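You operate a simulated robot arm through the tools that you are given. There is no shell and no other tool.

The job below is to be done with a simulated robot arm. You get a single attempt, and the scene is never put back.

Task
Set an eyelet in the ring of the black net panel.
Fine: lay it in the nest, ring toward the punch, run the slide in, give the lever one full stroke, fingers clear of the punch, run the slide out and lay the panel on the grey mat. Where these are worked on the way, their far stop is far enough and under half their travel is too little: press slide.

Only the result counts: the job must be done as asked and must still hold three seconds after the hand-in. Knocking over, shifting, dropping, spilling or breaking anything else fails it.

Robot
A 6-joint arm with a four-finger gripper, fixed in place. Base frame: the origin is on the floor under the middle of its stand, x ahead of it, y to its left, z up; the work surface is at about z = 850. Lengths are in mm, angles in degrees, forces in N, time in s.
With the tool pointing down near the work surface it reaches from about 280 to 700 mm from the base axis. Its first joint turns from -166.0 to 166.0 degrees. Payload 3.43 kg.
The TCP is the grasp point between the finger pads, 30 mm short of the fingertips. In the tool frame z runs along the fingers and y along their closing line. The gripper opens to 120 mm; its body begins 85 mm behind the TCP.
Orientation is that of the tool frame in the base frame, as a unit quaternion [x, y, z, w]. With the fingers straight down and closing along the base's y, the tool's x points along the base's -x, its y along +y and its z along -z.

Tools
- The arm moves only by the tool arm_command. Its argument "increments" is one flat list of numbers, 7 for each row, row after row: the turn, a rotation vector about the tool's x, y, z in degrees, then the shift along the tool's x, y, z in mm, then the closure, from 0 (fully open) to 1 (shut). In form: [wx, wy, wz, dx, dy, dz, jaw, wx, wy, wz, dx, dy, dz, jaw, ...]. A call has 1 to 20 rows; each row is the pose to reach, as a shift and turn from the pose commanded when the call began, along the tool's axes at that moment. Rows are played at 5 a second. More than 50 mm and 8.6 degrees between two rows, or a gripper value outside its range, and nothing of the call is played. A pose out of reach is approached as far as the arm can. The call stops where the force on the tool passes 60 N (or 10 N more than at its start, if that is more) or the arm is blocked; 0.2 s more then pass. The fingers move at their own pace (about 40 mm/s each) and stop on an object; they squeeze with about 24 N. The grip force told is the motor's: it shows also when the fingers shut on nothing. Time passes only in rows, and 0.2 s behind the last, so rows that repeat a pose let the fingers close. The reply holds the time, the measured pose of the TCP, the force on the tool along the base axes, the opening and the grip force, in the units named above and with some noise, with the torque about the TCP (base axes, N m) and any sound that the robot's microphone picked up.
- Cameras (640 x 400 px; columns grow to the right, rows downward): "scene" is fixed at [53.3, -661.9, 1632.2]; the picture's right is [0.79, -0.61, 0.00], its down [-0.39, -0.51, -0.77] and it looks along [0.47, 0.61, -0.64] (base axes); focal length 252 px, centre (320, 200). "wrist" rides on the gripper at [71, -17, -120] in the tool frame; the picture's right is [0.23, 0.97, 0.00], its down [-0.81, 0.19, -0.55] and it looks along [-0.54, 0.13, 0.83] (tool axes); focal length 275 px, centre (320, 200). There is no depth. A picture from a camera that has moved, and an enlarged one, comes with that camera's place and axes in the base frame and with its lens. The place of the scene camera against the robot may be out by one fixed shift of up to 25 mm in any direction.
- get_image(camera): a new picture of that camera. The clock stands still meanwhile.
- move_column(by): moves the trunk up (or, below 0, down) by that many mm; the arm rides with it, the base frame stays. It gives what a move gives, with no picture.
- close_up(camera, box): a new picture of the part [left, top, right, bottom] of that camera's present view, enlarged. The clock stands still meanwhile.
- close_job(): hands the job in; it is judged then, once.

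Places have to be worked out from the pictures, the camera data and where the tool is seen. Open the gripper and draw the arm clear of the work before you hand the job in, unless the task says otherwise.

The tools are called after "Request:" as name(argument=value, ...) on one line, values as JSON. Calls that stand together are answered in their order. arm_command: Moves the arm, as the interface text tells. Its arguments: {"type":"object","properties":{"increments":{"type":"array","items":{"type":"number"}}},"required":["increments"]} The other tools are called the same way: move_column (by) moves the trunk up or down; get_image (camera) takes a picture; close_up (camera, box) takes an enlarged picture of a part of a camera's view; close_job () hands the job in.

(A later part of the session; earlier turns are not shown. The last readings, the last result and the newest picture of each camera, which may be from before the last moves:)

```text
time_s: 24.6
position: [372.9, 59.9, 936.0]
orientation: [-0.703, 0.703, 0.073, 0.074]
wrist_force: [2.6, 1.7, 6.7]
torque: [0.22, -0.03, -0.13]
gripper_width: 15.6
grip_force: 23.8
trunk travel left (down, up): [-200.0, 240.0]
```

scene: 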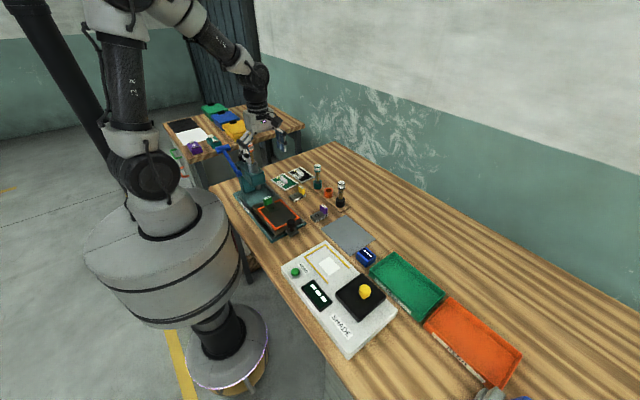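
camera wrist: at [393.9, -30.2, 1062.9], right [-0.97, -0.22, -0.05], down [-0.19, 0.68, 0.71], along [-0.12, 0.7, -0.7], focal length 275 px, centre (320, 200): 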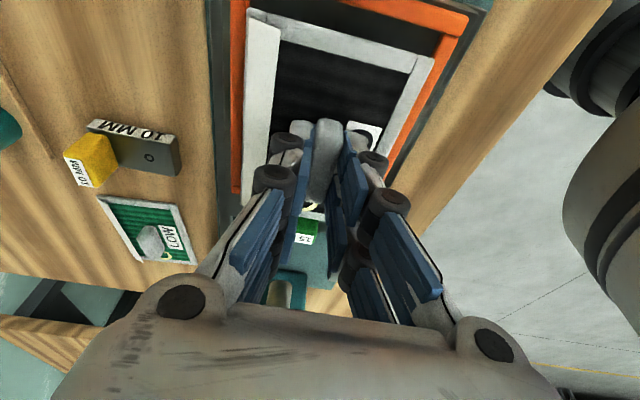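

The load is down to 7 N. I'll check the placement from both cameras before releasing.

Request:
close_up(camera="wrist", box=[220, 0, 460, 150])

Request:
close_up(camera="scene", box=[250, 190, 306, 225])

```text
2.67 times, centred on (340, 75) of wrist
camera zoom: at [391.5, -35.6, 1040.2], right [-0.97, -0.22, -0.05], down [-0.19, 0.68, 0.71], along [-0.13, 0.7, -0.71], focal length 734 px, centre (267, 533)
```

zoom: 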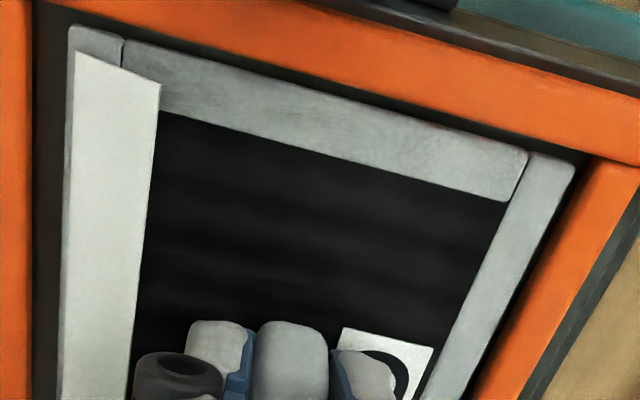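

```text
11.43 times, centred on (278, 208) of scene
camera zoom: at [53.3, -661.9, 1632.2], right [0.79, -0.61, 0.0], down [-0.39, -0.51, -0.77], along [0.47, 0.61, -0.64], focal length 2880 px, centre (800, 114)
```

zoom: 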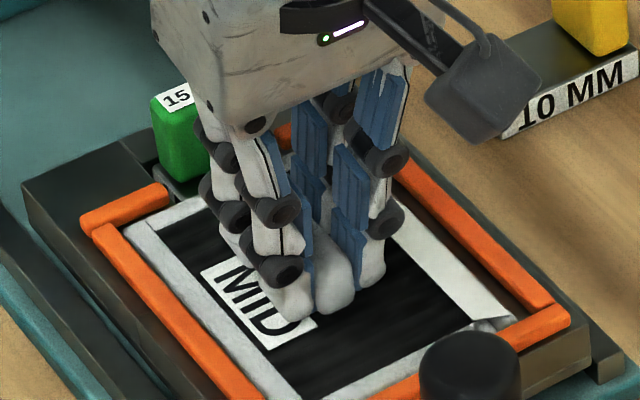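

The panel is down inside the frame but drifted toward −x, with gaps of about 5.5 mm on +x and about 2.5 mm on −x. I'm unweighting slightly and nudging +1.5 mm in x to centre it.

Request:
arm_command(increments=[0, 0, 0, -0.2, 0, -0.8, 1, 0, 0, 0, -0.2, -1.5, -0.8, 1, 0, 0, 0, -0.2, -1.5, -0.8, 1, 0, 0, 0, -0.2, -1.5, -0.8, 1])

Request:
close_up(camera="wrist", box=[220, 0, 460, 150])

```text
time_s: 25.6
position: [376.8, 61.3, 936.8]
orientation: [-0.703, 0.703, 0.072, 0.075]
wrist_force: [0.2, 0.0, 0.2]
torque: [-0.03, -0.01, 0.0]
gripper_width: 15.8
grip_force: 24.0
trunk travel left (down, up): [-200.0, 240.0]
```

```text
2.67 times, centred on (340, 75) of wrist
camera zoom: at [394.2, -34.3, 1041.4], right [-0.97, -0.23, -0.05], down [-0.19, 0.68, 0.71], along [-0.12, 0.7, -0.7], focal length 734 px, centre (267, 533)
```

zoom: 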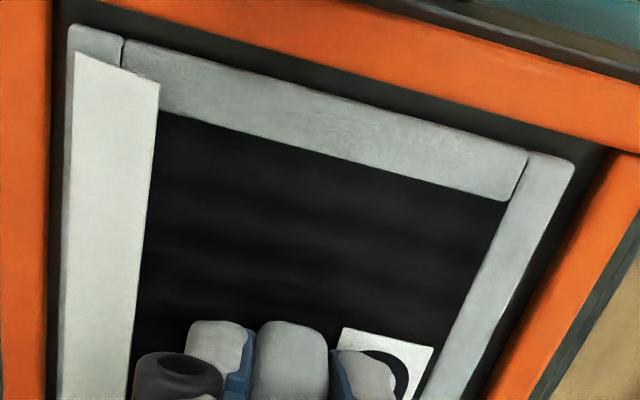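

Now it is contact-free with gaps of about 3 mm on +x and 6 mm on −x. I'm moving −1.4 mm in x while free, then lowering just enough to touch.

Request:
arm_command(increments=[0, 0, 0, 0, 1.4, 0, 1, 0, 0, 0, 0, 1.4, 0, 1, 0, 0, 0, 0.15, 1.4, 0.7, 1, 0, 0, 0, 0.15, 1.4, 0.7, 1])

Request:
close_up(camera="wrist", box=[220, 0, 460, 150])

```text
time_s: 26.6
position: [375.5, 60.1, 938.2]
orientation: [-0.703, 0.703, 0.072, 0.075]
wrist_force: [0.4, -0.6, -1.0]
torque: [0.0, 0.02, -0.01]
gripper_width: 15.1
grip_force: 23.9
trunk travel left (down, up): [-200.0, 240.0]
```

```text
2.67 times, centred on (340, 75) of wrist
camera zoom: at [393.1, -34.2, 1041.1], right [-0.97, -0.23, -0.05], down [-0.19, 0.68, 0.71], along [-0.12, 0.7, -0.7], focal length 734 px, centre (267, 533)
```

zoom: 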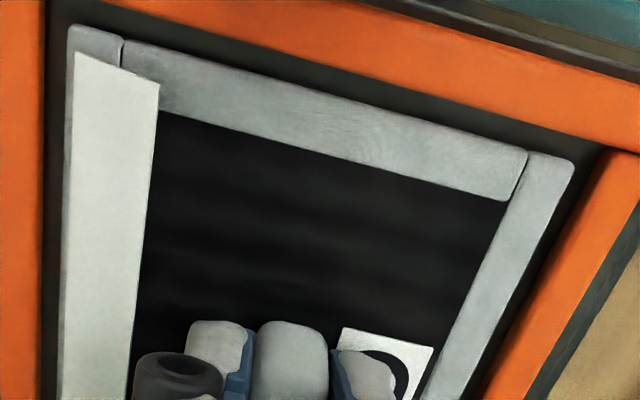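

The gaps are now balanced and the panel is just above the floor. I'm lowering 0.9 mm more to touch.

Request:
arm_command(increments=[0, 0, 0, 0.2, 0, 0.9, 1, 0, 0, 0, 0.2, 0, 0.9, 1])

```text
time_s: 27.2
position: [376.5, 61.6, 936.3]
orientation: [-0.703, 0.703, 0.073, 0.075]
wrist_force: [-1.0, -0.2, 2.0]
torque: [-0.13, 0.11, 0.0]
gripper_width: 15.4
grip_force: 24.1
trunk travel left (down, up): [-200.0, 240.0]
```

Light 2 N contact. I'm opening to about 36 mm, just enough to clear the tab without reaching the frame bars.

Request:
arm_command(increments=[0, 0, 0, 0, 0, 0, 0.9, 0, 0, 0, 0, 0, 0, 0.8, 0, 0, 0, 0, 0, 0, 0.7, 0, 0, 0, 0, 0, 0, 0.7])

Request:
get_image(camera="wrist")

```text
time_s: 28.2
position: [375.1, 62.3, 936.3]
orientation: [-0.703, 0.704, 0.072, 0.075]
wrist_force: [0.2, 0.5, -0.5]
torque: [0.02, 0.0, 0.03]
gripper_width: 36.2
grip_force: 0.1
trunk travel left (down, up): [-200.0, 240.0]
```

```text
taken
camera wrist: at [393.6, -33.8, 1040.1], right [-0.97, -0.23, -0.05], down [-0.19, 0.68, 0.71], along [-0.12, 0.7, -0.7], focal length 275 px, centre (320, 200)
```

wrist: 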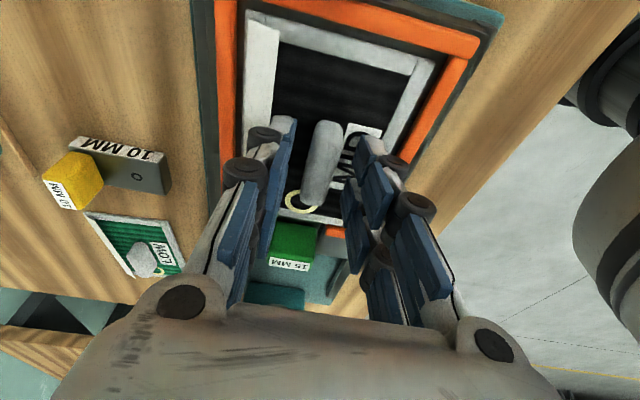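

Released cleanly and the panel stayed put. I'm lifting straight up and looking at how it sits in the nest.

Request:
arm_command(increments=[0, 0, 0, -4.1, 0, -19.6, 0.7, 0, 0, 0, -10.3, 0, -49, 0.7, 0, 0, 0, -18.6, 0, -88, 0.7, 0, 0, 0, -26.9, 0, -127, 0.7, 0, 0, 0, -33, 0, -157, 0.7, 0, 0, 0, -33, 0, -157, 0.7])

Request:
get_image(camera="wrist")

Request:
close_up(camera="scene", box=[235, 175, 315, 245])

Request:
close_up(camera="wrist", box=[220, 0, 420, 150])

```text
time_s: 29.6
position: [375.3, 60.2, 1097.9]
orientation: [-0.703, 0.704, 0.073, 0.076]
wrist_force: [0.8, -0.1, -0.2]
torque: [0.02, 0.03, -0.01]
gripper_width: 36.0
grip_force: 0.1
trunk travel left (down, up): [-200.0, 240.0]
```

```text
taken
camera wrist: at [393.0, -35.4, 1200.8], right [-0.97, -0.22, -0.05], down [-0.19, 0.68, 0.71], along [-0.12, 0.7, -0.7], focal length 275 px, centre (320, 200)
```

wrist: 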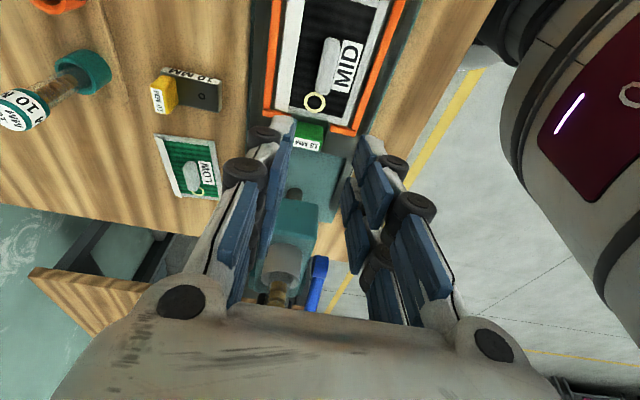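

```text
5.71 times, centred on (275, 210) of scene
camera zoom: at [53.3, -661.9, 1632.2], right [0.79, -0.61, 0.0], down [-0.39, -0.51, -0.77], along [0.47, 0.61, -0.64], focal length 1440 px, centre (577, 143)
```

zoom: 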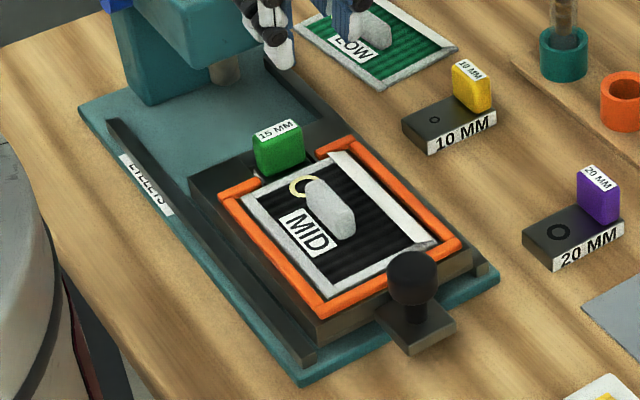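

```text
2.67 times, centred on (320, 75) of wrist
camera zoom: at [393.0, -35.4, 1200.8], right [-0.97, -0.22, -0.05], down [-0.19, 0.68, 0.71], along [-0.12, 0.7, -0.7], focal length 734 px, centre (320, 533)
```

zoom: 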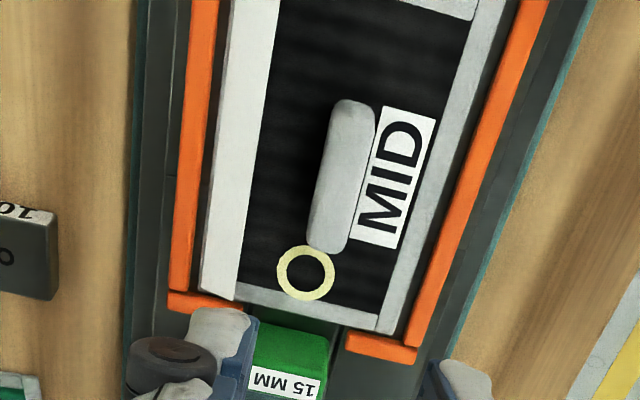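

The panel sits squarely inside the nest with the ring over the die, toward the punch. Next is the slide knob, so I'm enlarging it to plan the grip.

Request:
close_up(camera="scene", box=[275, 205, 315, 240])

Request:
close_up(camera="scene", box=[205, 140, 285, 210])

```text
11.43 times, centred on (295, 222) of scene
camera zoom: at [53.3, -661.9, 1632.2], right [0.79, -0.61, 0.0], down [-0.39, -0.51, -0.77], along [0.47, 0.61, -0.64], focal length 2880 px, centre (606, -57)
```

zoom: 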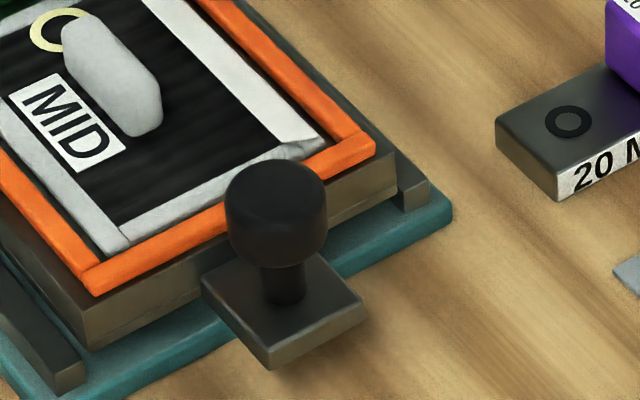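

```text
5.71 times, centred on (245, 175) of scene
camera zoom: at [53.3, -661.9, 1632.2], right [0.79, -0.61, 0.0], down [-0.39, -0.51, -0.77], along [0.47, 0.61, -0.64], focal length 1440 px, centre (749, 343)
```

zoom: 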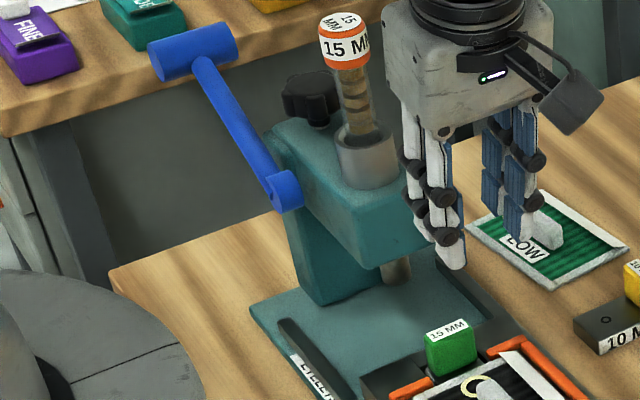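

The knob is a ~35 mm mushroom on a foot plate, near (382, −41) with its top around z 935. I'm returning the tool to vertical, opening to 60 mm and hovering above the knob to locate it with the wrist camera.

Request:
arm_command(increments=[0, 2.4, 0, 24.5, -1, 14.7, 0.6, 0, 4.8, 0, 49, -2, 29.4, 0.5, 0, 7.2, 0, 73.5, -3, 44, 0.5, 0, 9.6, 0, 98, -4, 58.7, 0.5, 0, 12, 0, 122.4, -5, 73.4, 0.5, 0, 12, 0, 122.4, -5, 73.4, 0.5])

Request:
get_image(camera="wrist")

Request:
close_up(camera="scene", box=[255, 170, 335, 240])

```text
time_s: 31.0
position: [379.2, -43.7, 997.8]
orientation: [0.707, -0.707, 0.001, -0.001]
wrist_force: [-1.1, -0.6, 1.2]
torque: [-0.03, -0.02, -0.01]
gripper_width: 59.8
grip_force: 0.0
trunk travel left (down, up): [-200.0, 240.0]
```

```text
taken
camera wrist: at [396.2, -116.5, 1119.4], right [-0.97, -0.23, 0.0], down [-0.19, 0.81, 0.55], along [-0.12, 0.54, -0.83], focal length 275 px, centre (320, 200)
```

wrist: 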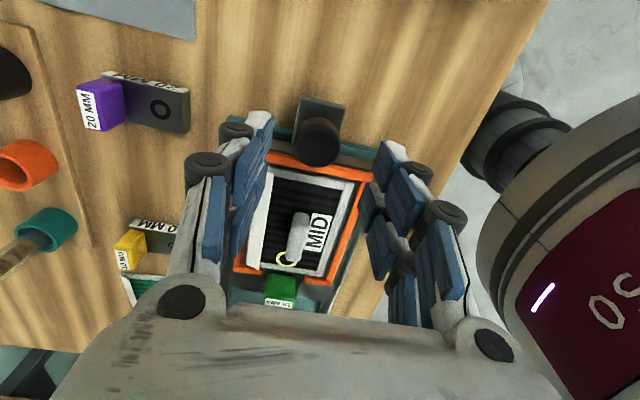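

```text
5.71 times, centred on (295, 205) of scene
camera zoom: at [53.3, -661.9, 1632.2], right [0.79, -0.61, 0.0], down [-0.39, -0.51, -0.77], along [0.47, 0.61, -0.64], focal length 1440 px, centre (463, 171)
```

zoom: 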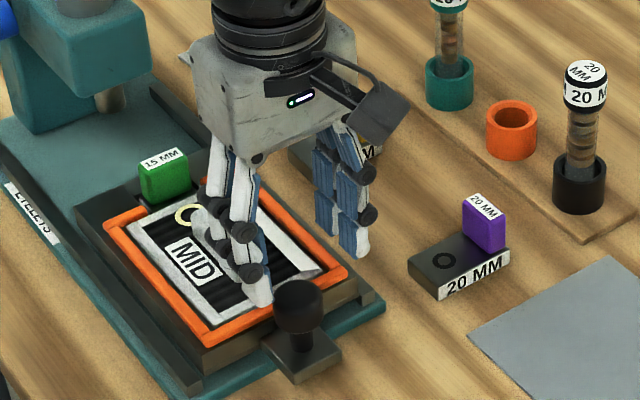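

I'll enlarge the knob region for a precise fix.

Request:
close_up(camera="wrist", box=[260, 80, 380, 180])

```text
4.00 times, centred on (320, 130) of wrist
camera zoom: at [396.2, -116.5, 1119.4], right [-0.97, -0.23, 0.0], down [-0.19, 0.81, 0.55], along [-0.12, 0.54, -0.83], focal length 1101 px, centre (320, 480)
```

zoom: 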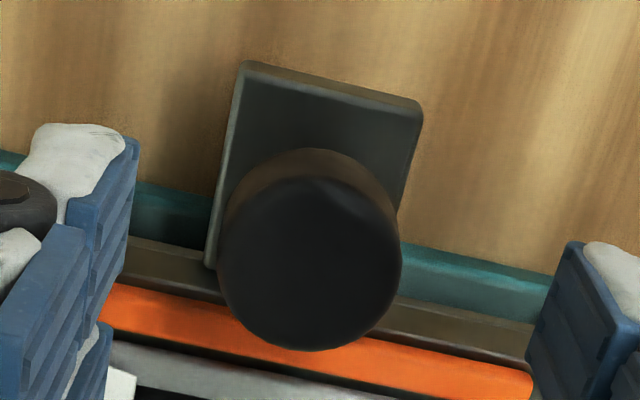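

The knob centre is at about (381, −44), with its top at z ≈ 940. I'm descending so the pads flank it with the fingertips above the frame level, then gripping.

Request:
arm_command(increments=[0, 0, 0, 0, -1, 20, 0.5, 0, 0, 0, 0, -1, 40, 0.5, 0, 0, 0, 0, -1, 60, 0.5, 0, 0, 0, 0, -1, 60, 0.5])

Request:
get_image(camera="wrist")

Request:
close_up(camera="scene", box=[265, 190, 325, 240])

```text
time_s: 32.0
position: [381.8, -42.7, 938.1]
orientation: [0.707, -0.707, 0.001, -0.001]
wrist_force: [0.2, 0.5, -0.6]
torque: [0.02, 0.01, 0.0]
gripper_width: 60.0
grip_force: 0.0
trunk travel left (down, up): [-200.0, 240.0]
```

```text
taken
camera wrist: at [399.8, -113.9, 1059.3], right [-0.97, -0.23, 0.0], down [-0.19, 0.81, 0.55], along [-0.12, 0.54, -0.83], focal length 275 px, centre (320, 200)
```

wrist: 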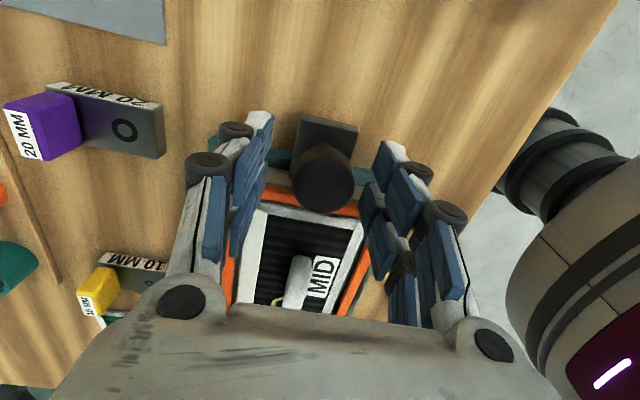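

```text
8.00 times, centred on (295, 215) of scene
camera zoom: at [53.3, -661.9, 1632.2], right [0.79, -0.61, 0.0], down [-0.39, -0.51, -0.77], along [0.47, 0.61, -0.64], focal length 2016 px, centre (520, 80)
```

zoom: 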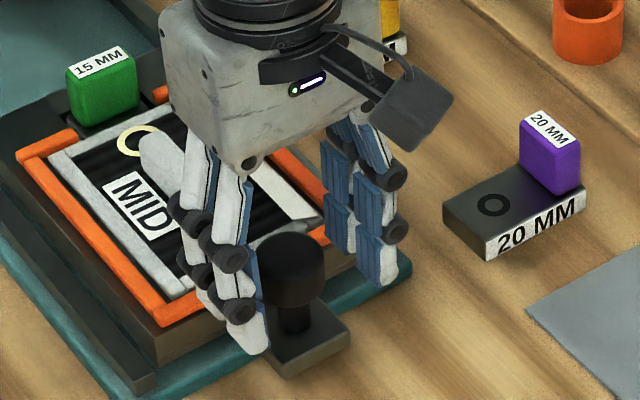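

The knob's top works out at z ≈ 929 and y ≈ −40. I'm lowering 6 mm, shifting 2 mm toward +y, and closing on it.

Request:
arm_command(increments=[0, 0, 0, -2, 0.8, 3, 0.5, 0, 0, 0, -2, 0.8, 6, 0.5, 0, 0, 0, -2, 0.8, 6, 0.7, 0, 0, 0, -2, 0.8, 6, 0.85, 0, 0, 0, -2, 0.8, 6, 1, 0, 0, 0, -2, 0.8, 6, 1, 0, 0, 0, -2, 0.8, 6, 1])

Request:
get_image(camera="wrist")

```text
time_s: 33.6
position: [379.4, -41.0, 932.7]
orientation: [-0.707, 0.708, 0.0, 0.0]
wrist_force: [-12.4, -1.0, -4.0]
torque: [-0.01, 0.51, 0.09]
gripper_width: 30.9
grip_force: 45.3
trunk travel left (down, up): [-200.0, 240.0]
```

```text
taken
camera wrist: at [397.8, -112.4, 1053.8], right [-0.97, -0.23, 0.0], down [-0.19, 0.81, 0.55], along [-0.13, 0.54, -0.83], focal length 275 px, centre (320, 200)
```

wrist: 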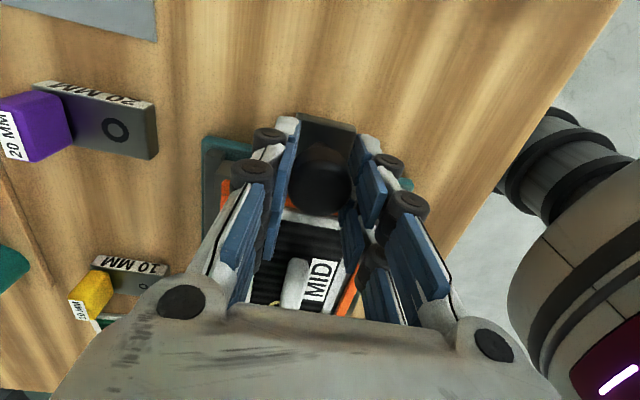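

Gripped at 31 mm, but a 12 N side load shows I'm slightly too far toward +x. I'm relieving it with a 1.5 mm shift before moving the slide.

Request:
arm_command(increments=[0, 0, 0, 0, 1.5, 0, 1, 0, 0, 0, 0, 1.5, 0, 1])

```text
time_s: 34.2
position: [379.8, -41.5, 933.4]
orientation: [0.707, -0.707, 0.001, -0.002]
wrist_force: [-7.9, 11.6, -16.9]
torque: [0.47, -0.03, 0.06]
gripper_width: 30.9
grip_force: 45.0
trunk travel left (down, up): [-200.0, 240.0]
```

The readings changed oddly, so I'm holding still for a moment to let them settle.

Request:
arm_command(increments=[0, 0, 0, 0, 0, 0, 1, 0, 0, 0, 0, 0, 0, 1, 0, 0, 0, 0, 0, 0, 1])

Request:
close_up(camera="scene", box=[265, 190, 325, 240])

```text
time_s: 35.0
position: [379.6, -40.8, 933.3]
orientation: [0.707, -0.707, 0.001, 0.0]
wrist_force: [-6.6, 13.3, -24.3]
torque: [0.21, 0.04, 0.08]
gripper_width: 31.0
grip_force: 45.1
trunk travel left (down, up): [-200.0, 240.0]
```

```text
8.00 times, centred on (295, 215) of scene
camera zoom: at [53.3, -661.9, 1632.2], right [0.79, -0.61, 0.0], down [-0.39, -0.51, -0.77], along [0.47, 0.61, -0.64], focal length 2016 px, centre (520, 80)
```

zoom: 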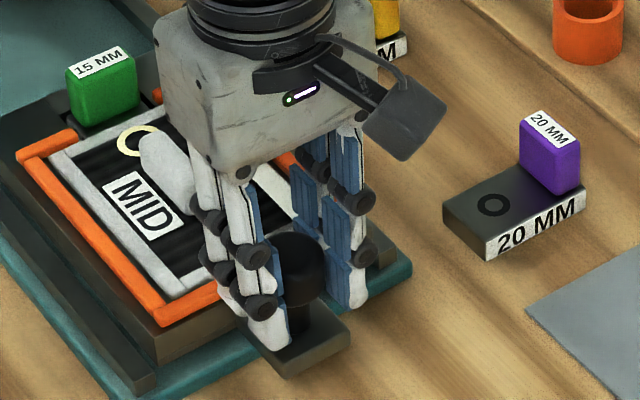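

The grip is holding but has built-in preload in y and z. I'll try moving the slide a short 15 mm toward the press and watch the forces.

Request:
arm_command(increments=[0, 0, 0, -5, 0, -0.5, 1, 0, 0, 0, -10, 0, -1, 1, 0, 0, 0, -15, 0, -1, 1, 0, 0, 0, -15, 0, -1, 1])

Request:
close_up(camera="scene", box=[245, 170, 325, 240])

```text
time_s: 36.0
position: [381.1, -25.5, 933.8]
orientation: [0.708, -0.707, 0.0, 0.0]
wrist_force: [-8.6, 0.3, -34.5]
torque: [-0.06, 0.16, -0.03]
gripper_width: 31.3
grip_force: 45.7
trunk travel left (down, up): [-200.0, 240.0]
```

```text
5.71 times, centred on (285, 205) of scene
camera zoom: at [53.3, -661.9, 1632.2], right [0.79, -0.61, 0.0], down [-0.39, -0.51, -0.77], along [0.47, 0.61, -0.64], focal length 1440 px, centre (520, 171)
```

zoom: 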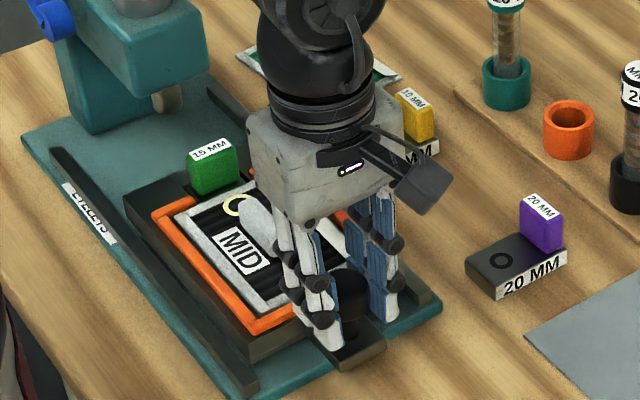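

The slide moves easily with the knob. The −34 N in z means I'm pulling up, so I'm lowering the command 2 mm while running on 30 mm.

Request:
arm_command(increments=[0, 0, 0, -7, 0.3, 1.2, 1, 0, 0, 0, -15, 0.5, 2, 1, 0, 0, 0, -22, 0.5, 2, 1, 0, 0, 0, -30, 0.5, 2, 1, 0, 0, 0, -30, 0.5, 2, 1])

```text
time_s: 37.2
position: [380.0, 4.6, 934.0]
orientation: [-0.707, 0.707, -0.003, 0.003]
wrist_force: [-4.1, 2.2, 17.0]
torque: [0.03, 0.32, -0.1]
gripper_width: 30.9
grip_force: 45.1
trunk travel left (down, up): [-200.0, 240.0]
```

Forces are small and the slide is at +45 mm. I'm continuing the run-in another 60 mm with a tiny z correction.

Request:
arm_command(increments=[0, 0, 0, -8, 0, -0.6, 1, 0, 0, 0, -16, 0, -0.6, 1, 0, 0, 0, -24, 0, -0.6, 1, 0, 0, 0, -32, 0, -0.6, 1, 0, 0, 0, -40, 0, -0.6, 1, 0, 0, 0, -50, 0, -0.6, 1, 0, 0, 0, -60, 0, -0.6, 1, 0, 0, 0, -60, 0, -0.6, 1])

Request:
close_up(camera="scene", box=[215, 130, 315, 230])

Request:
get_image(camera="wrist")

```text
time_s: 39.0
position: [379.5, 62.3, 933.6]
orientation: [-0.707, 0.707, -0.002, 0.005]
wrist_force: [6.4, 1.3, 41.1]
torque: [0.08, -0.19, -0.01]
gripper_width: 31.0
grip_force: 45.5
trunk travel left (down, up): [-200.0, 240.0]
```

```text
4.00 times, centred on (265, 180) of scene
camera zoom: at [53.3, -661.9, 1632.2], right [0.79, -0.61, 0.0], down [-0.39, -0.51, -0.77], along [0.47, 0.61, -0.64], focal length 1008 px, centre (540, 280)
```

zoom: 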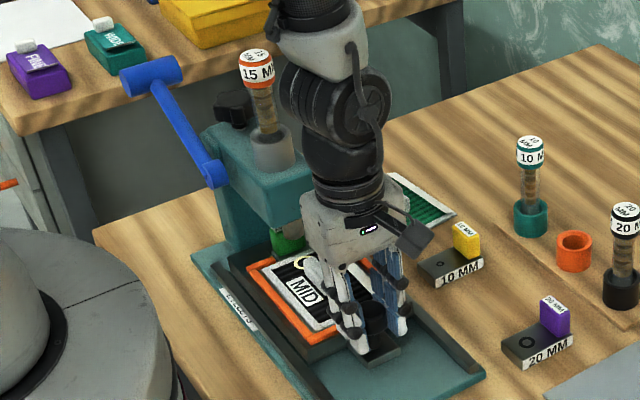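

```text
taken
camera wrist: at [396.4, -8.9, 1054.4], right [-0.97, -0.23, -0.01], down [-0.2, 0.81, 0.55], along [-0.12, 0.54, -0.83], focal length 275 px, centre (320, 200)
```

wrist: 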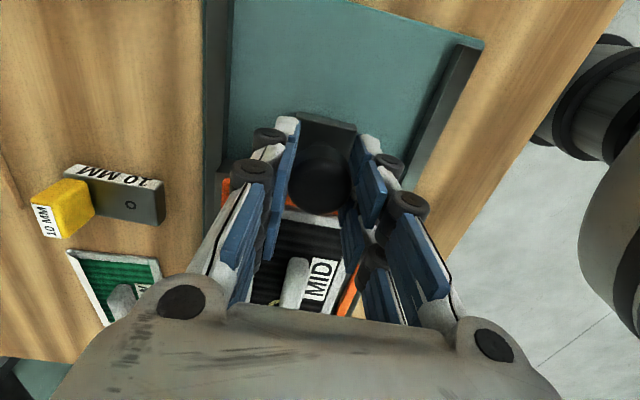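

The slide has moved about 103 mm, and the 41 N in z means I'm pressing down. I'm raising the command 1.3 mm and continuing 30 mm.

Request:
arm_command(increments=[0, 0, 0, 0, 0, -1.3, 1, 0, 0, 0, -8, 0, -1.3, 1, 0, 0, 0, -16, 0, -1.3, 1, 0, 0, 0, -23, 0, -1.3, 1, 0, 0, 0, -30, 0, -1.3, 1, 0, 0, 0, -30, 0, -1.3, 1])

Request:
close_up(camera="scene", box=[215, 130, 315, 230])

```text
time_s: 40.1
position: [379.9, 80.8, 934.4]
orientation: [-0.702, 0.712, 0.001, 0.001]
wrist_force: [12.5, -35.9, -14.2]
torque: [-1.64, -0.44, -0.34]
gripper_width: 31.0
grip_force: 44.3
trunk travel left (down, up): [-200.0, 240.0]
stopped in row 5: the force on the tool passed its limit at 71 N (the readings are from after the stop); the commanded pose is now the measured one
```

```text
4.00 times, centred on (265, 180) of scene
camera zoom: at [53.3, -661.9, 1632.2], right [0.79, -0.61, 0.0], down [-0.39, -0.51, -0.77], along [0.47, 0.61, -0.64], focal length 1008 px, centre (540, 280)
```

zoom: 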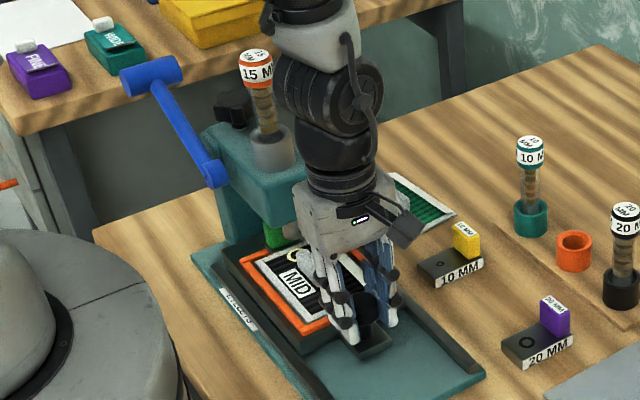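

The run-in stopped hard with a force located below the TCP, after about 122 mm of slide travel, which fits the slide reaching its far stop under the punch. I'm releasing the knob and lifting away to verify.

Request:
arm_command(increments=[0, 0, 0, 0, 0, 0, 0.8, 0, 0, 0, 0, 0, 0, 0.6, 0, 0, 0, 0, 0, 0, 0.5, 0, 0, 0, 0, 0, 0, 0.5])

Request:
arm_command(increments=[0, 0, 0, 5, 0, -25, 0.5, 0, 0, 0, 15, 0, -60, 0.5, 0, 0, 0, 35, 0, -95, 0.5, 0, 0, 0, 60, 0, -130, 0.5, 0, 0, 0, 90, 0, -160, 0.5, 0, 0, 0, 90, 0, -160, 0.5])

Request:
get_image(camera="wrist")

Request:
close_up(camera="scene", box=[215, 130, 315, 230])

```text
time_s: 41.1
position: [377.3, 84.5, 934.2]
orientation: [-0.705, 0.71, 0.0, -0.001]
wrist_force: [0.5, -0.8, -0.3]
torque: [0.01, 0.03, 0.01]
gripper_width: 60.0
grip_force: 0.1
trunk travel left (down, up): [-200.0, 240.0]
```

```text
time_s: 42.5
position: [379.0, -4.6, 1095.1]
orientation: [-0.705, 0.71, 0.0, -0.002]
wrist_force: [-0.4, -0.1, -0.4]
torque: [0.0, -0.02, 0.01]
gripper_width: 60.0
grip_force: 0.1
trunk travel left (down, up): [-200.0, 240.0]
```

```text
taken
camera wrist: at [395.9, -76.6, 1216.5], right [-0.97, -0.22, 0.0], down [-0.19, 0.81, 0.55], along [-0.13, 0.54, -0.83], focal length 275 px, centre (320, 200)
```

wrist: 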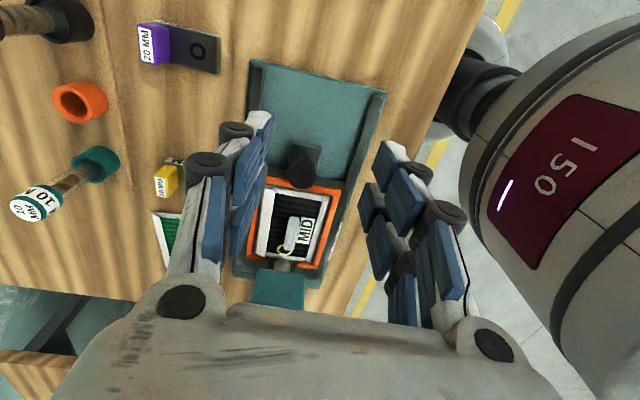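

```text
4.00 times, centred on (265, 180) of scene
camera zoom: at [53.3, -661.9, 1632.2], right [0.79, -0.61, 0.0], down [-0.39, -0.51, -0.77], along [0.47, 0.61, -0.64], focal length 1008 px, centre (540, 280)
```

zoom: 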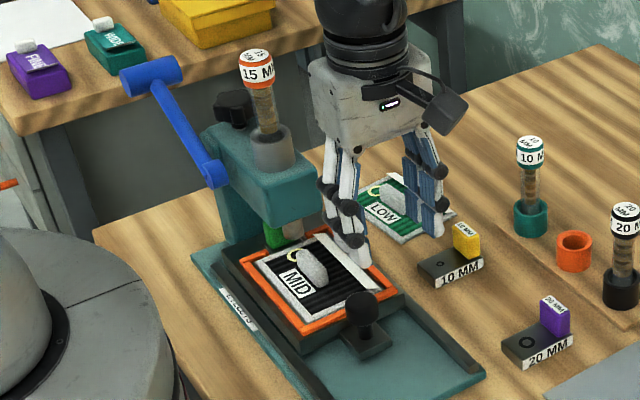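

The knob is free and the slide stayed in. I'll zoom in on the punch tip, ring and die alignment.

Request:
close_up(camera="scene", box=[255, 170, 315, 225])

Request:
close_up(camera="scene", box=[275, 180, 300, 205])

Request:
close_up(camera="wrist", box=[220, 160, 360, 310])

```text
7.27 times, centred on (285, 198) of scene
camera zoom: at [53.3, -661.9, 1632.2], right [0.79, -0.61, 0.0], down [-0.39, -0.51, -0.77], along [0.47, 0.61, -0.64], focal length 1833 px, centre (574, 218)
```

zoom: 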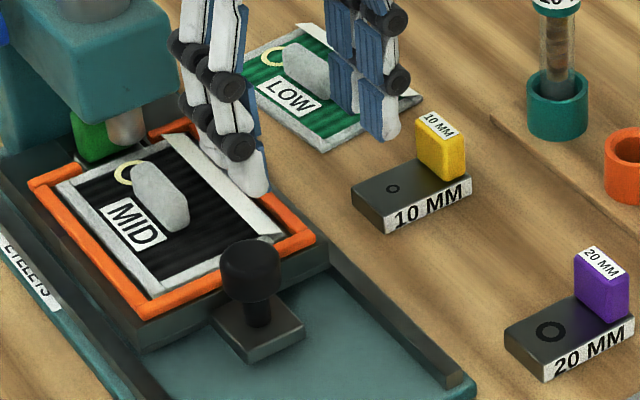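

```text
16.00 times, centred on (288, 192) of scene
camera zoom: at [53.3, -661.9, 1632.2], right [0.79, -0.61, 0.0], down [-0.39, -0.51, -0.77], along [0.47, 0.61, -0.64], focal length 4033 px, centre (840, 320)
```

zoom: 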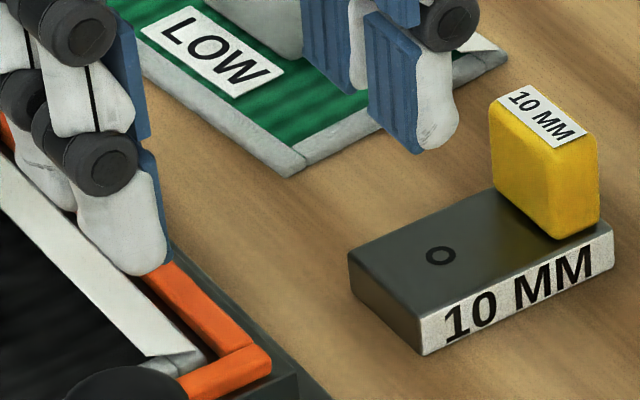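

```text
2.67 times, centred on (290, 235) of wrist
camera zoom: at [395.9, -76.6, 1216.5], right [-0.97, -0.22, 0.0], down [-0.19, 0.81, 0.55], along [-0.13, 0.54, -0.83], focal length 734 px, centre (400, 107)
```

zoom: 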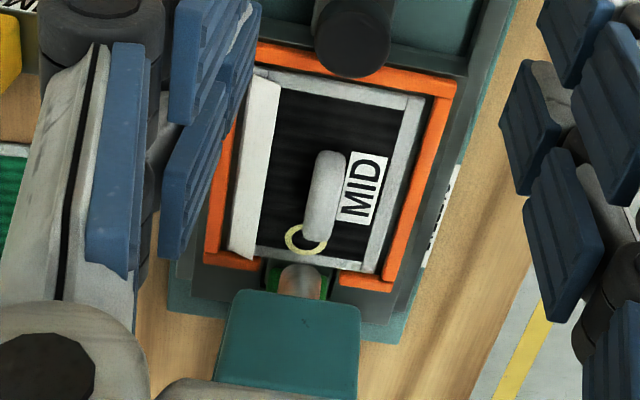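

The ring sits under the punch and the slide is at its stop. Triangulating from the pictures, the lever pivot is near (320, 286, 1010) and its crossbar runs x 290–350 at about (y 423, z 1068). I'm going high and around for a side view of the lever before touching it.

Request:
arm_command(increments=[0, 0, 0, 0, 0, -45, 0.5, 0, 0, 0, 0, 0, -90, 0.5, 0, 0, 0, 0, 0, -130, 0.5, 0, 0, 8.18, -36.8, 13.5, -132, 0.5, 0, 0, 16.36, -73.6, 27.1, -134, 0.5, 0, 0, 24.55, -110.5, 40.6, -136, 0.5, 0, 0, 32.73, -147.3, 54.2, -139, 0.5, 0, 0, 40.91, -184.1, 67.7, -141, 0.6, 0, 0, 49.09, -220.9, 81.3, -143, 0.7, 0, 0, 57.27, -257.7, 94.8, -146, 0.8, 0, 0, 65.45, -294.5, 108.4, -148, 0.9, 0, 0, 73.64, -331.4, 121.9, -150, 1, 0, 0, 81.82, -368.2, 135.5, -153, 1, 0, 0, 90, -405, 149, -155, 1, 0, 0, 90, -405, 149, -155, 1])

Request:
get_image(camera="wrist")

Request:
get_image(camera="scene")

```text
time_s: 45.7
position: [233.0, 396.8, 1257.0]
orientation: [0.01, 1.0, 0.008, 0.005]
wrist_force: [0.3, -0.6, 0.3]
torque: [0.0, -0.02, -0.01]
gripper_width: 0.0
grip_force: 24.0
trunk travel left (down, up): [-200.0, 240.0]
```

```text
taken
camera wrist: at [161.9, 379.8, 1377.2], right [-0.21, 0.98, 0.01], down [0.81, 0.17, 0.56], along [0.55, 0.13, -0.83], focal length 275 px, centre (320, 200)
```

wrist: 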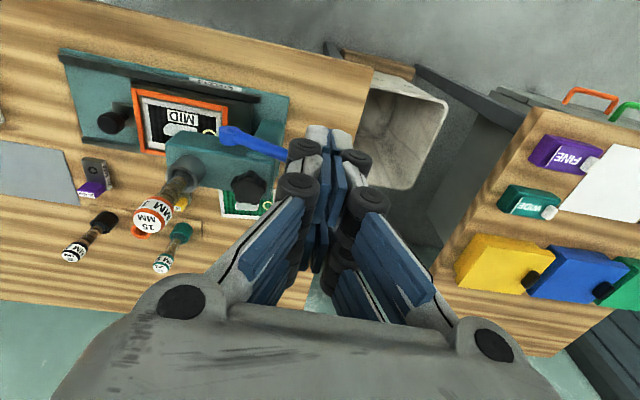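

```text
taken
```

scene: 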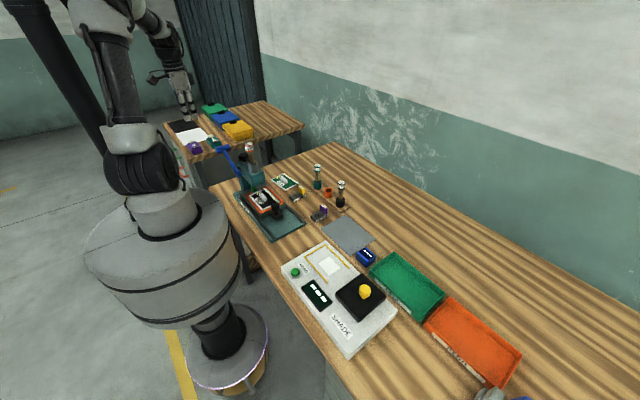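

The closed fingers hide the crossbar from here. I'm shifting 110 mm toward −y for a clear side-on look.

Request:
arm_command(increments=[0, 0, 0, 0, -37, 0, 1, 0, 0, 0, 0, -74, 0, 1, 0, 0, 0, 0, -110, 0, 1, 0, 0, 0, 0, -110, 0, 1])

Request:
get_image(camera="wrist")

Request:
close_up(camera="wrist", box=[300, 50, 500, 220])

```text
time_s: 46.7
position: [228.6, 291.0, 1242.5]
orientation: [0.004, 1.0, -0.006, -0.004]
wrist_force: [0.5, 0.5, -0.4]
torque: [-0.06, 0.07, -0.02]
gripper_width: 0.1
grip_force: 23.6
trunk travel left (down, up): [-200.0, 240.0]
```

```text
taken
camera wrist: at [159.7, 275.9, 1365.2], right [-0.22, 0.97, -0.01], down [0.82, 0.19, 0.54], along [0.53, 0.11, -0.84], focal length 275 px, centre (320, 200)
```

wrist: 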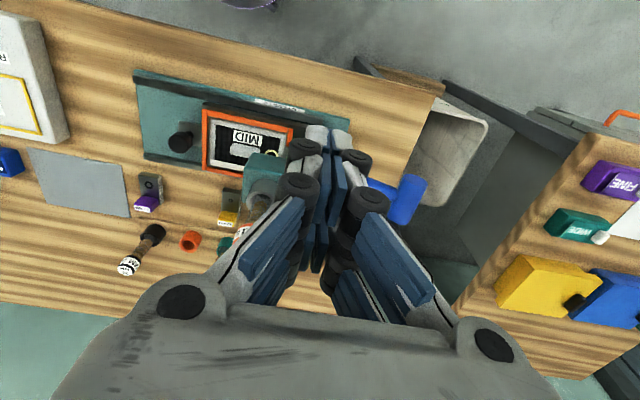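

```text
2.35 times, centred on (400, 135) of wrist
camera zoom: at [159.7, 275.9, 1365.2], right [-0.22, 0.97, -0.01], down [0.82, 0.19, 0.54], along [0.53, 0.11, -0.84], focal length 648 px, centre (132, 353)
```

zoom: 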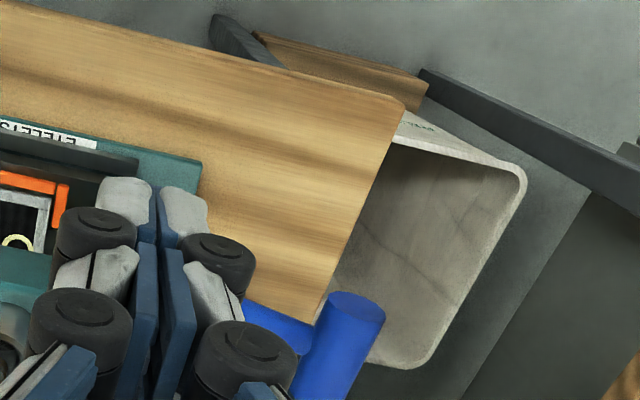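

The bar's −x end triangulates to about (293, 422, 1070), consistent with before. I'm moving the closed fingers to about 40 mm above the outer end of the crossbar, clear of the lever arm, to check alignment.

Request:
arm_command(increments=[0, 0, 0, -13, 27, 19, 1, 0, 0, 0, -26, 54, 38, 1, 0, 0, 0, -39, 81, 57, 1, 0, 0, 0, -52, 108, 76, 1, 0, 0, 0, -65, 134, 95, 1, 0, 0, 0, -65, 134, 95, 1])

Request:
get_image(camera="wrist")

Request:
close_up(camera="scene", box=[190, 110, 290, 210])

```text
time_s: 48.1
position: [296.6, 423.8, 1155.5]
orientation: [0.004, 1.0, 0.0, 0.0]
wrist_force: [-0.3, 0.2, -0.1]
torque: [-0.01, 0.01, -0.02]
gripper_width: 0.0
grip_force: 23.8
trunk travel left (down, up): [-200.0, 240.0]
```

```text
taken
camera wrist: at [226.2, 405.9, 1276.4], right [-0.22, 0.97, 0.0], down [0.81, 0.19, 0.55], along [0.54, 0.12, -0.83], focal length 275 px, centre (320, 200)
```

wrist: 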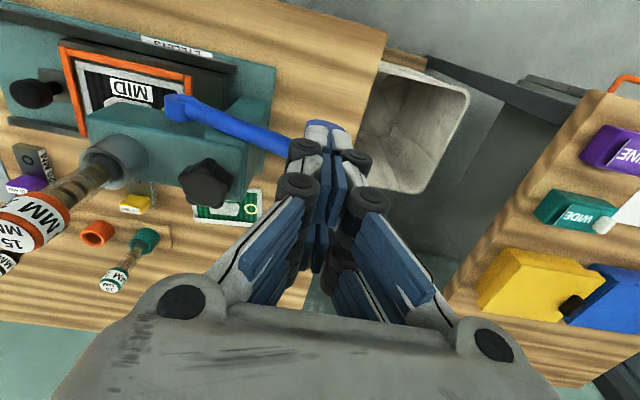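

```text
4.00 times, centred on (240, 160) of scene
camera zoom: at [53.3, -661.9, 1632.2], right [0.79, -0.61, 0.0], down [-0.39, -0.51, -0.77], along [0.47, 0.61, -0.64], focal length 1008 px, centre (640, 360)
```

zoom: 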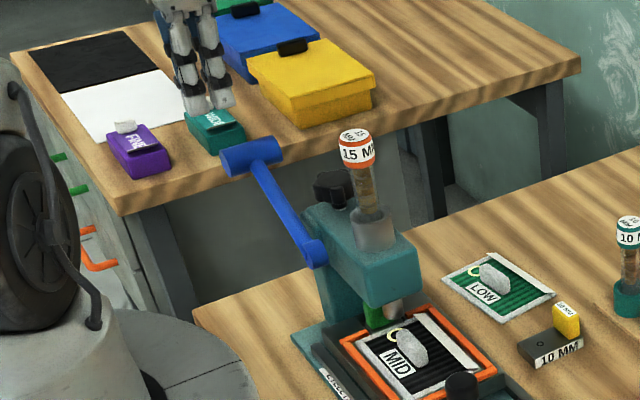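

Both cameras put the crossbar right under the closed fingertips, with its end at x ≈ 291 and y ≈ 423. I'm descending to just above it, then pressing gently to see which way it gives.

Request:
arm_command(increments=[0, 0, 0, -3, 0, 15, 1, 0, 0, 0, -3, 0, 30, 1, 0, 0, 0, -3, 0, 37, 1, 0, 0, 0, -3, 0, 37, 1])

Request:
close_up(camera="scene", box=[200, 110, 260, 170])

Request:
get_image(camera="wrist")

```text
time_s: 49.1
position: [300.0, 423.8, 1115.9]
orientation: [0.004, 1.0, -0.001, -0.001]
wrist_force: [0.4, 0.2, -0.4]
torque: [0.0, 0.04, -0.02]
gripper_width: 0.1
grip_force: 24.0
trunk travel left (down, up): [-200.0, 240.0]
```

```text
6.67 times, centred on (230, 140) of scene
camera zoom: at [53.3, -661.9, 1632.2], right [0.79, -0.61, 0.0], down [-0.39, -0.51, -0.77], along [0.47, 0.61, -0.64], focal length 1680 px, centre (920, 600)
```

zoom: 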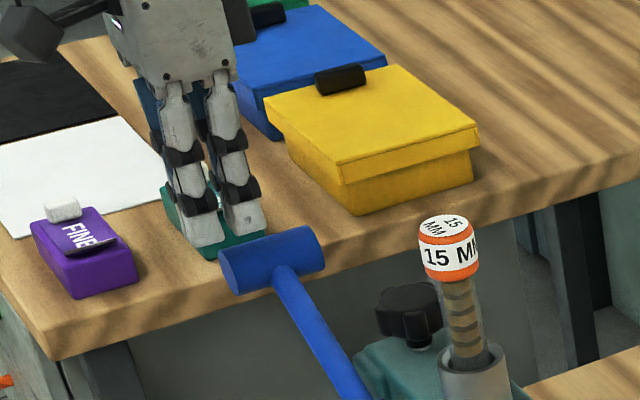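

```text
taken
camera wrist: at [230.1, 408.2, 1237.1], right [-0.22, 0.97, 0.0], down [0.81, 0.19, 0.55], along [0.54, 0.12, -0.83], focal length 275 px, centre (320, 200)
```

wrist: 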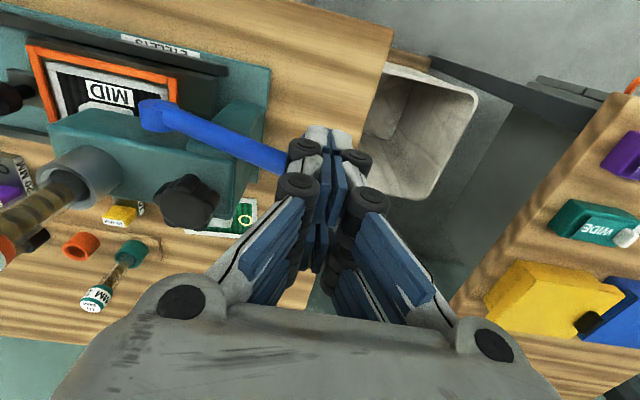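

The scene view matches the fingertips being just above the bar. I'm pressing down in small steps.

Request:
arm_command(increments=[0, 0, 0, 0, 0, 3, 1, 0, 0, 0, 0, 0, 6, 1, 0, 0, 0, 0, 0, 9, 1, 0, 0, 0, 0, 0, 12, 1, 0, 0, 0, 0, 0, 12, 1])

Request:
close_up(camera="scene", box=[200, 110, 260, 170])

```text
time_s: 50.3
position: [299.2, 425.1, 1105.1]
orientation: [0.004, 1.0, -0.001, 0.0]
wrist_force: [0.7, -0.6, 0.4]
torque: [-0.02, -0.02, 0.02]
gripper_width: 0.0
grip_force: 23.9
trunk travel left (down, up): [-200.0, 240.0]
```

```text
6.67 times, centred on (230, 140) of scene
camera zoom: at [53.3, -661.9, 1632.2], right [0.79, -0.61, 0.0], down [-0.39, -0.51, -0.77], along [0.47, 0.61, -0.64], focal length 1680 px, centre (920, 600)
```

zoom: 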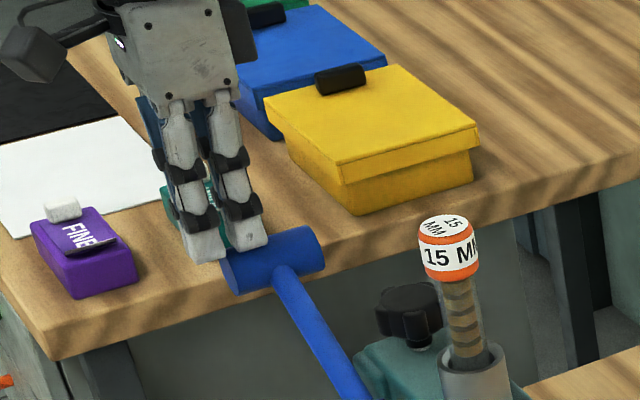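

No contact yet; the fingertips now visibly overlap the bar's top. I'm pressing a further 10 mm.

Request:
arm_command(increments=[0, 0, 0, 0, 0, 2.5, 1, 0, 0, 0, 0, 0, 5, 1, 0, 0, 0, 0, 0, 7.5, 1, 0, 0, 0, 0, 0, 10, 1, 0, 0, 0, 0, 0, 10, 1])

Request:
close_up(camera="scene", box=[200, 110, 260, 170])

```text
time_s: 51.5
position: [299.2, 424.4, 1094.8]
orientation: [0.004, 1.0, -0.001, -0.001]
wrist_force: [0.7, 1.7, 2.4]
torque: [0.07, -0.09, 0.02]
gripper_width: 0.0
grip_force: 23.8
trunk travel left (down, up): [-200.0, 240.0]
```

```text
6.67 times, centred on (230, 140) of scene
camera zoom: at [53.3, -661.9, 1632.2], right [0.79, -0.61, 0.0], down [-0.39, -0.51, -0.77], along [0.47, 0.61, -0.64], focal length 1680 px, centre (920, 600)
```

zoom: 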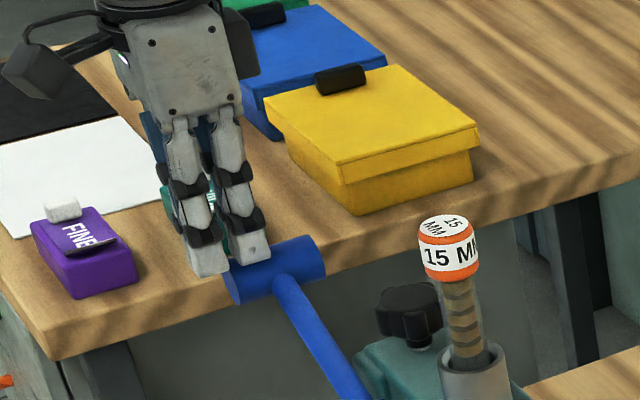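

The bar yields downward with only about 2 N, so the stroke is a downward push. I'm following its arc down with the fingers on the outer end of the crossbar.

Request:
arm_command(increments=[0, 0, 0, 2, 3, 9, 1, 0, 0, 0, 4, 5, 18, 1, 0, 0, 0, 4, 7, 27, 1, 0, 0, 0, 4, 8, 36, 1, 0, 0, 0, 4, 8, 45, 1, 0, 0, 0, 4, 8, 54, 1, 0, 0, 0, 4, 7, 63, 1, 0, 0, 0, 4, 6, 72, 1, 0, 0, 0, 4, 6, 72, 1])

Request:
close_up(camera="scene", box=[190, 110, 290, 210])

Request:
get_image(camera="wrist")

```text
time_s: 53.5
position: [294.0, 429.2, 1023.8]
orientation: [0.003, 1.0, -0.002, -0.001]
wrist_force: [-0.2, 1.9, 4.7]
torque: [0.08, -0.05, 0.02]
gripper_width: 0.2
grip_force: 23.8
trunk travel left (down, up): [-200.0, 240.0]
```

```text
4.00 times, centred on (240, 160) of scene
camera zoom: at [53.3, -661.9, 1632.2], right [0.79, -0.61, 0.0], down [-0.39, -0.51, -0.77], along [0.47, 0.61, -0.64], focal length 1008 px, centre (640, 360)
```

zoom: 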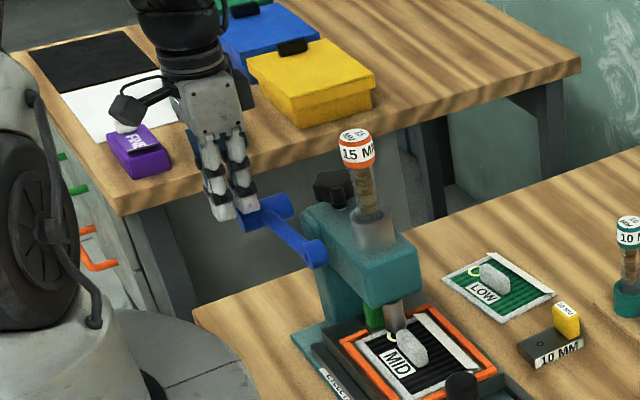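

```text
taken
camera wrist: at [223.1, 413.4, 1144.5], right [-0.22, 0.97, 0.0], down [0.81, 0.19, 0.55], along [0.54, 0.12, -0.83], focal length 275 px, centre (320, 200)
```

wrist: 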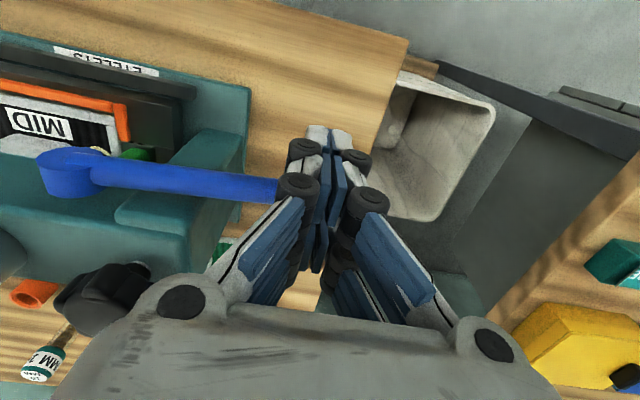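

The lever is about 30° into its stroke and the punch is visibly descending toward the ring, with only 5 N needed. I'm continuing down along the arc.

Request:
arm_command(increments=[0, 0, 0, 0, 0, 8, 1, 0, 0, 0, 0, -1, 17, 1, 0, 0, 0, 0, -4, 26, 1, 0, 0, 0, 0, -8, 34, 1, 0, 0, 0, 0, -12, 42, 1, 0, 0, 0, 0, -16, 49, 1, 0, 0, 0, 0, -21, 57, 1, 0, 0, 0, 0, -26, 64, 1, 0, 0, 0, 0, -26, 64, 1])

Request:
close_up(camera="scene", box=[190, 110, 290, 210])

Request:
get_image(camera="wrist")

```text
time_s: 54.9
position: [296.1, 422.4, 986.2]
orientation: [0.003, 1.0, 0.008, 0.004]
wrist_force: [-15.0, -5.4, 28.0]
torque: [0.07, 0.28, 0.07]
gripper_width: 0.0
grip_force: 23.9
trunk travel left (down, up): [-200.0, 240.0]
stopped in row 6: the force on the tool passed its limit at 71 N (the readings are from after the stop); the commanded pose is now the measured one
```

```text
4.00 times, centred on (240, 160) of scene
camera zoom: at [53.3, -661.9, 1632.2], right [0.79, -0.61, 0.0], down [-0.39, -0.51, -0.77], along [0.47, 0.61, -0.64], focal length 1008 px, centre (640, 360)
```

zoom: 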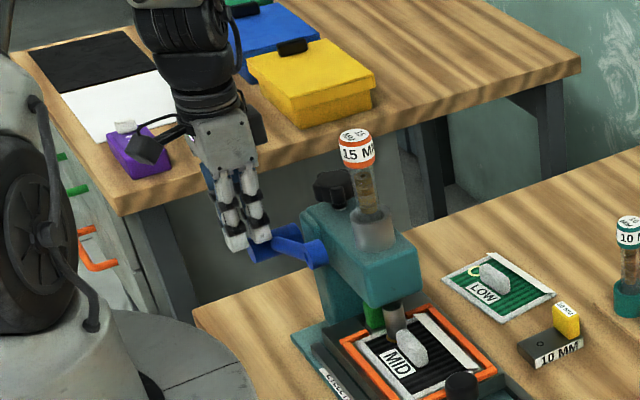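

```text
taken
camera wrist: at [224.0, 402.7, 1105.6], right [-0.22, 0.97, 0.02], down [0.81, 0.18, 0.56], along [0.55, 0.14, -0.83], focal length 275 px, centre (320, 200)
```

wrist: 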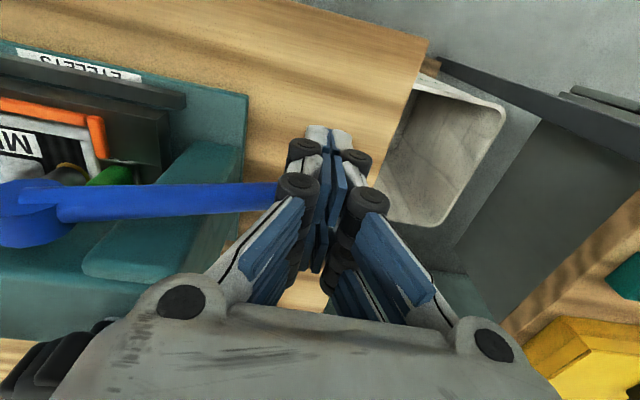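

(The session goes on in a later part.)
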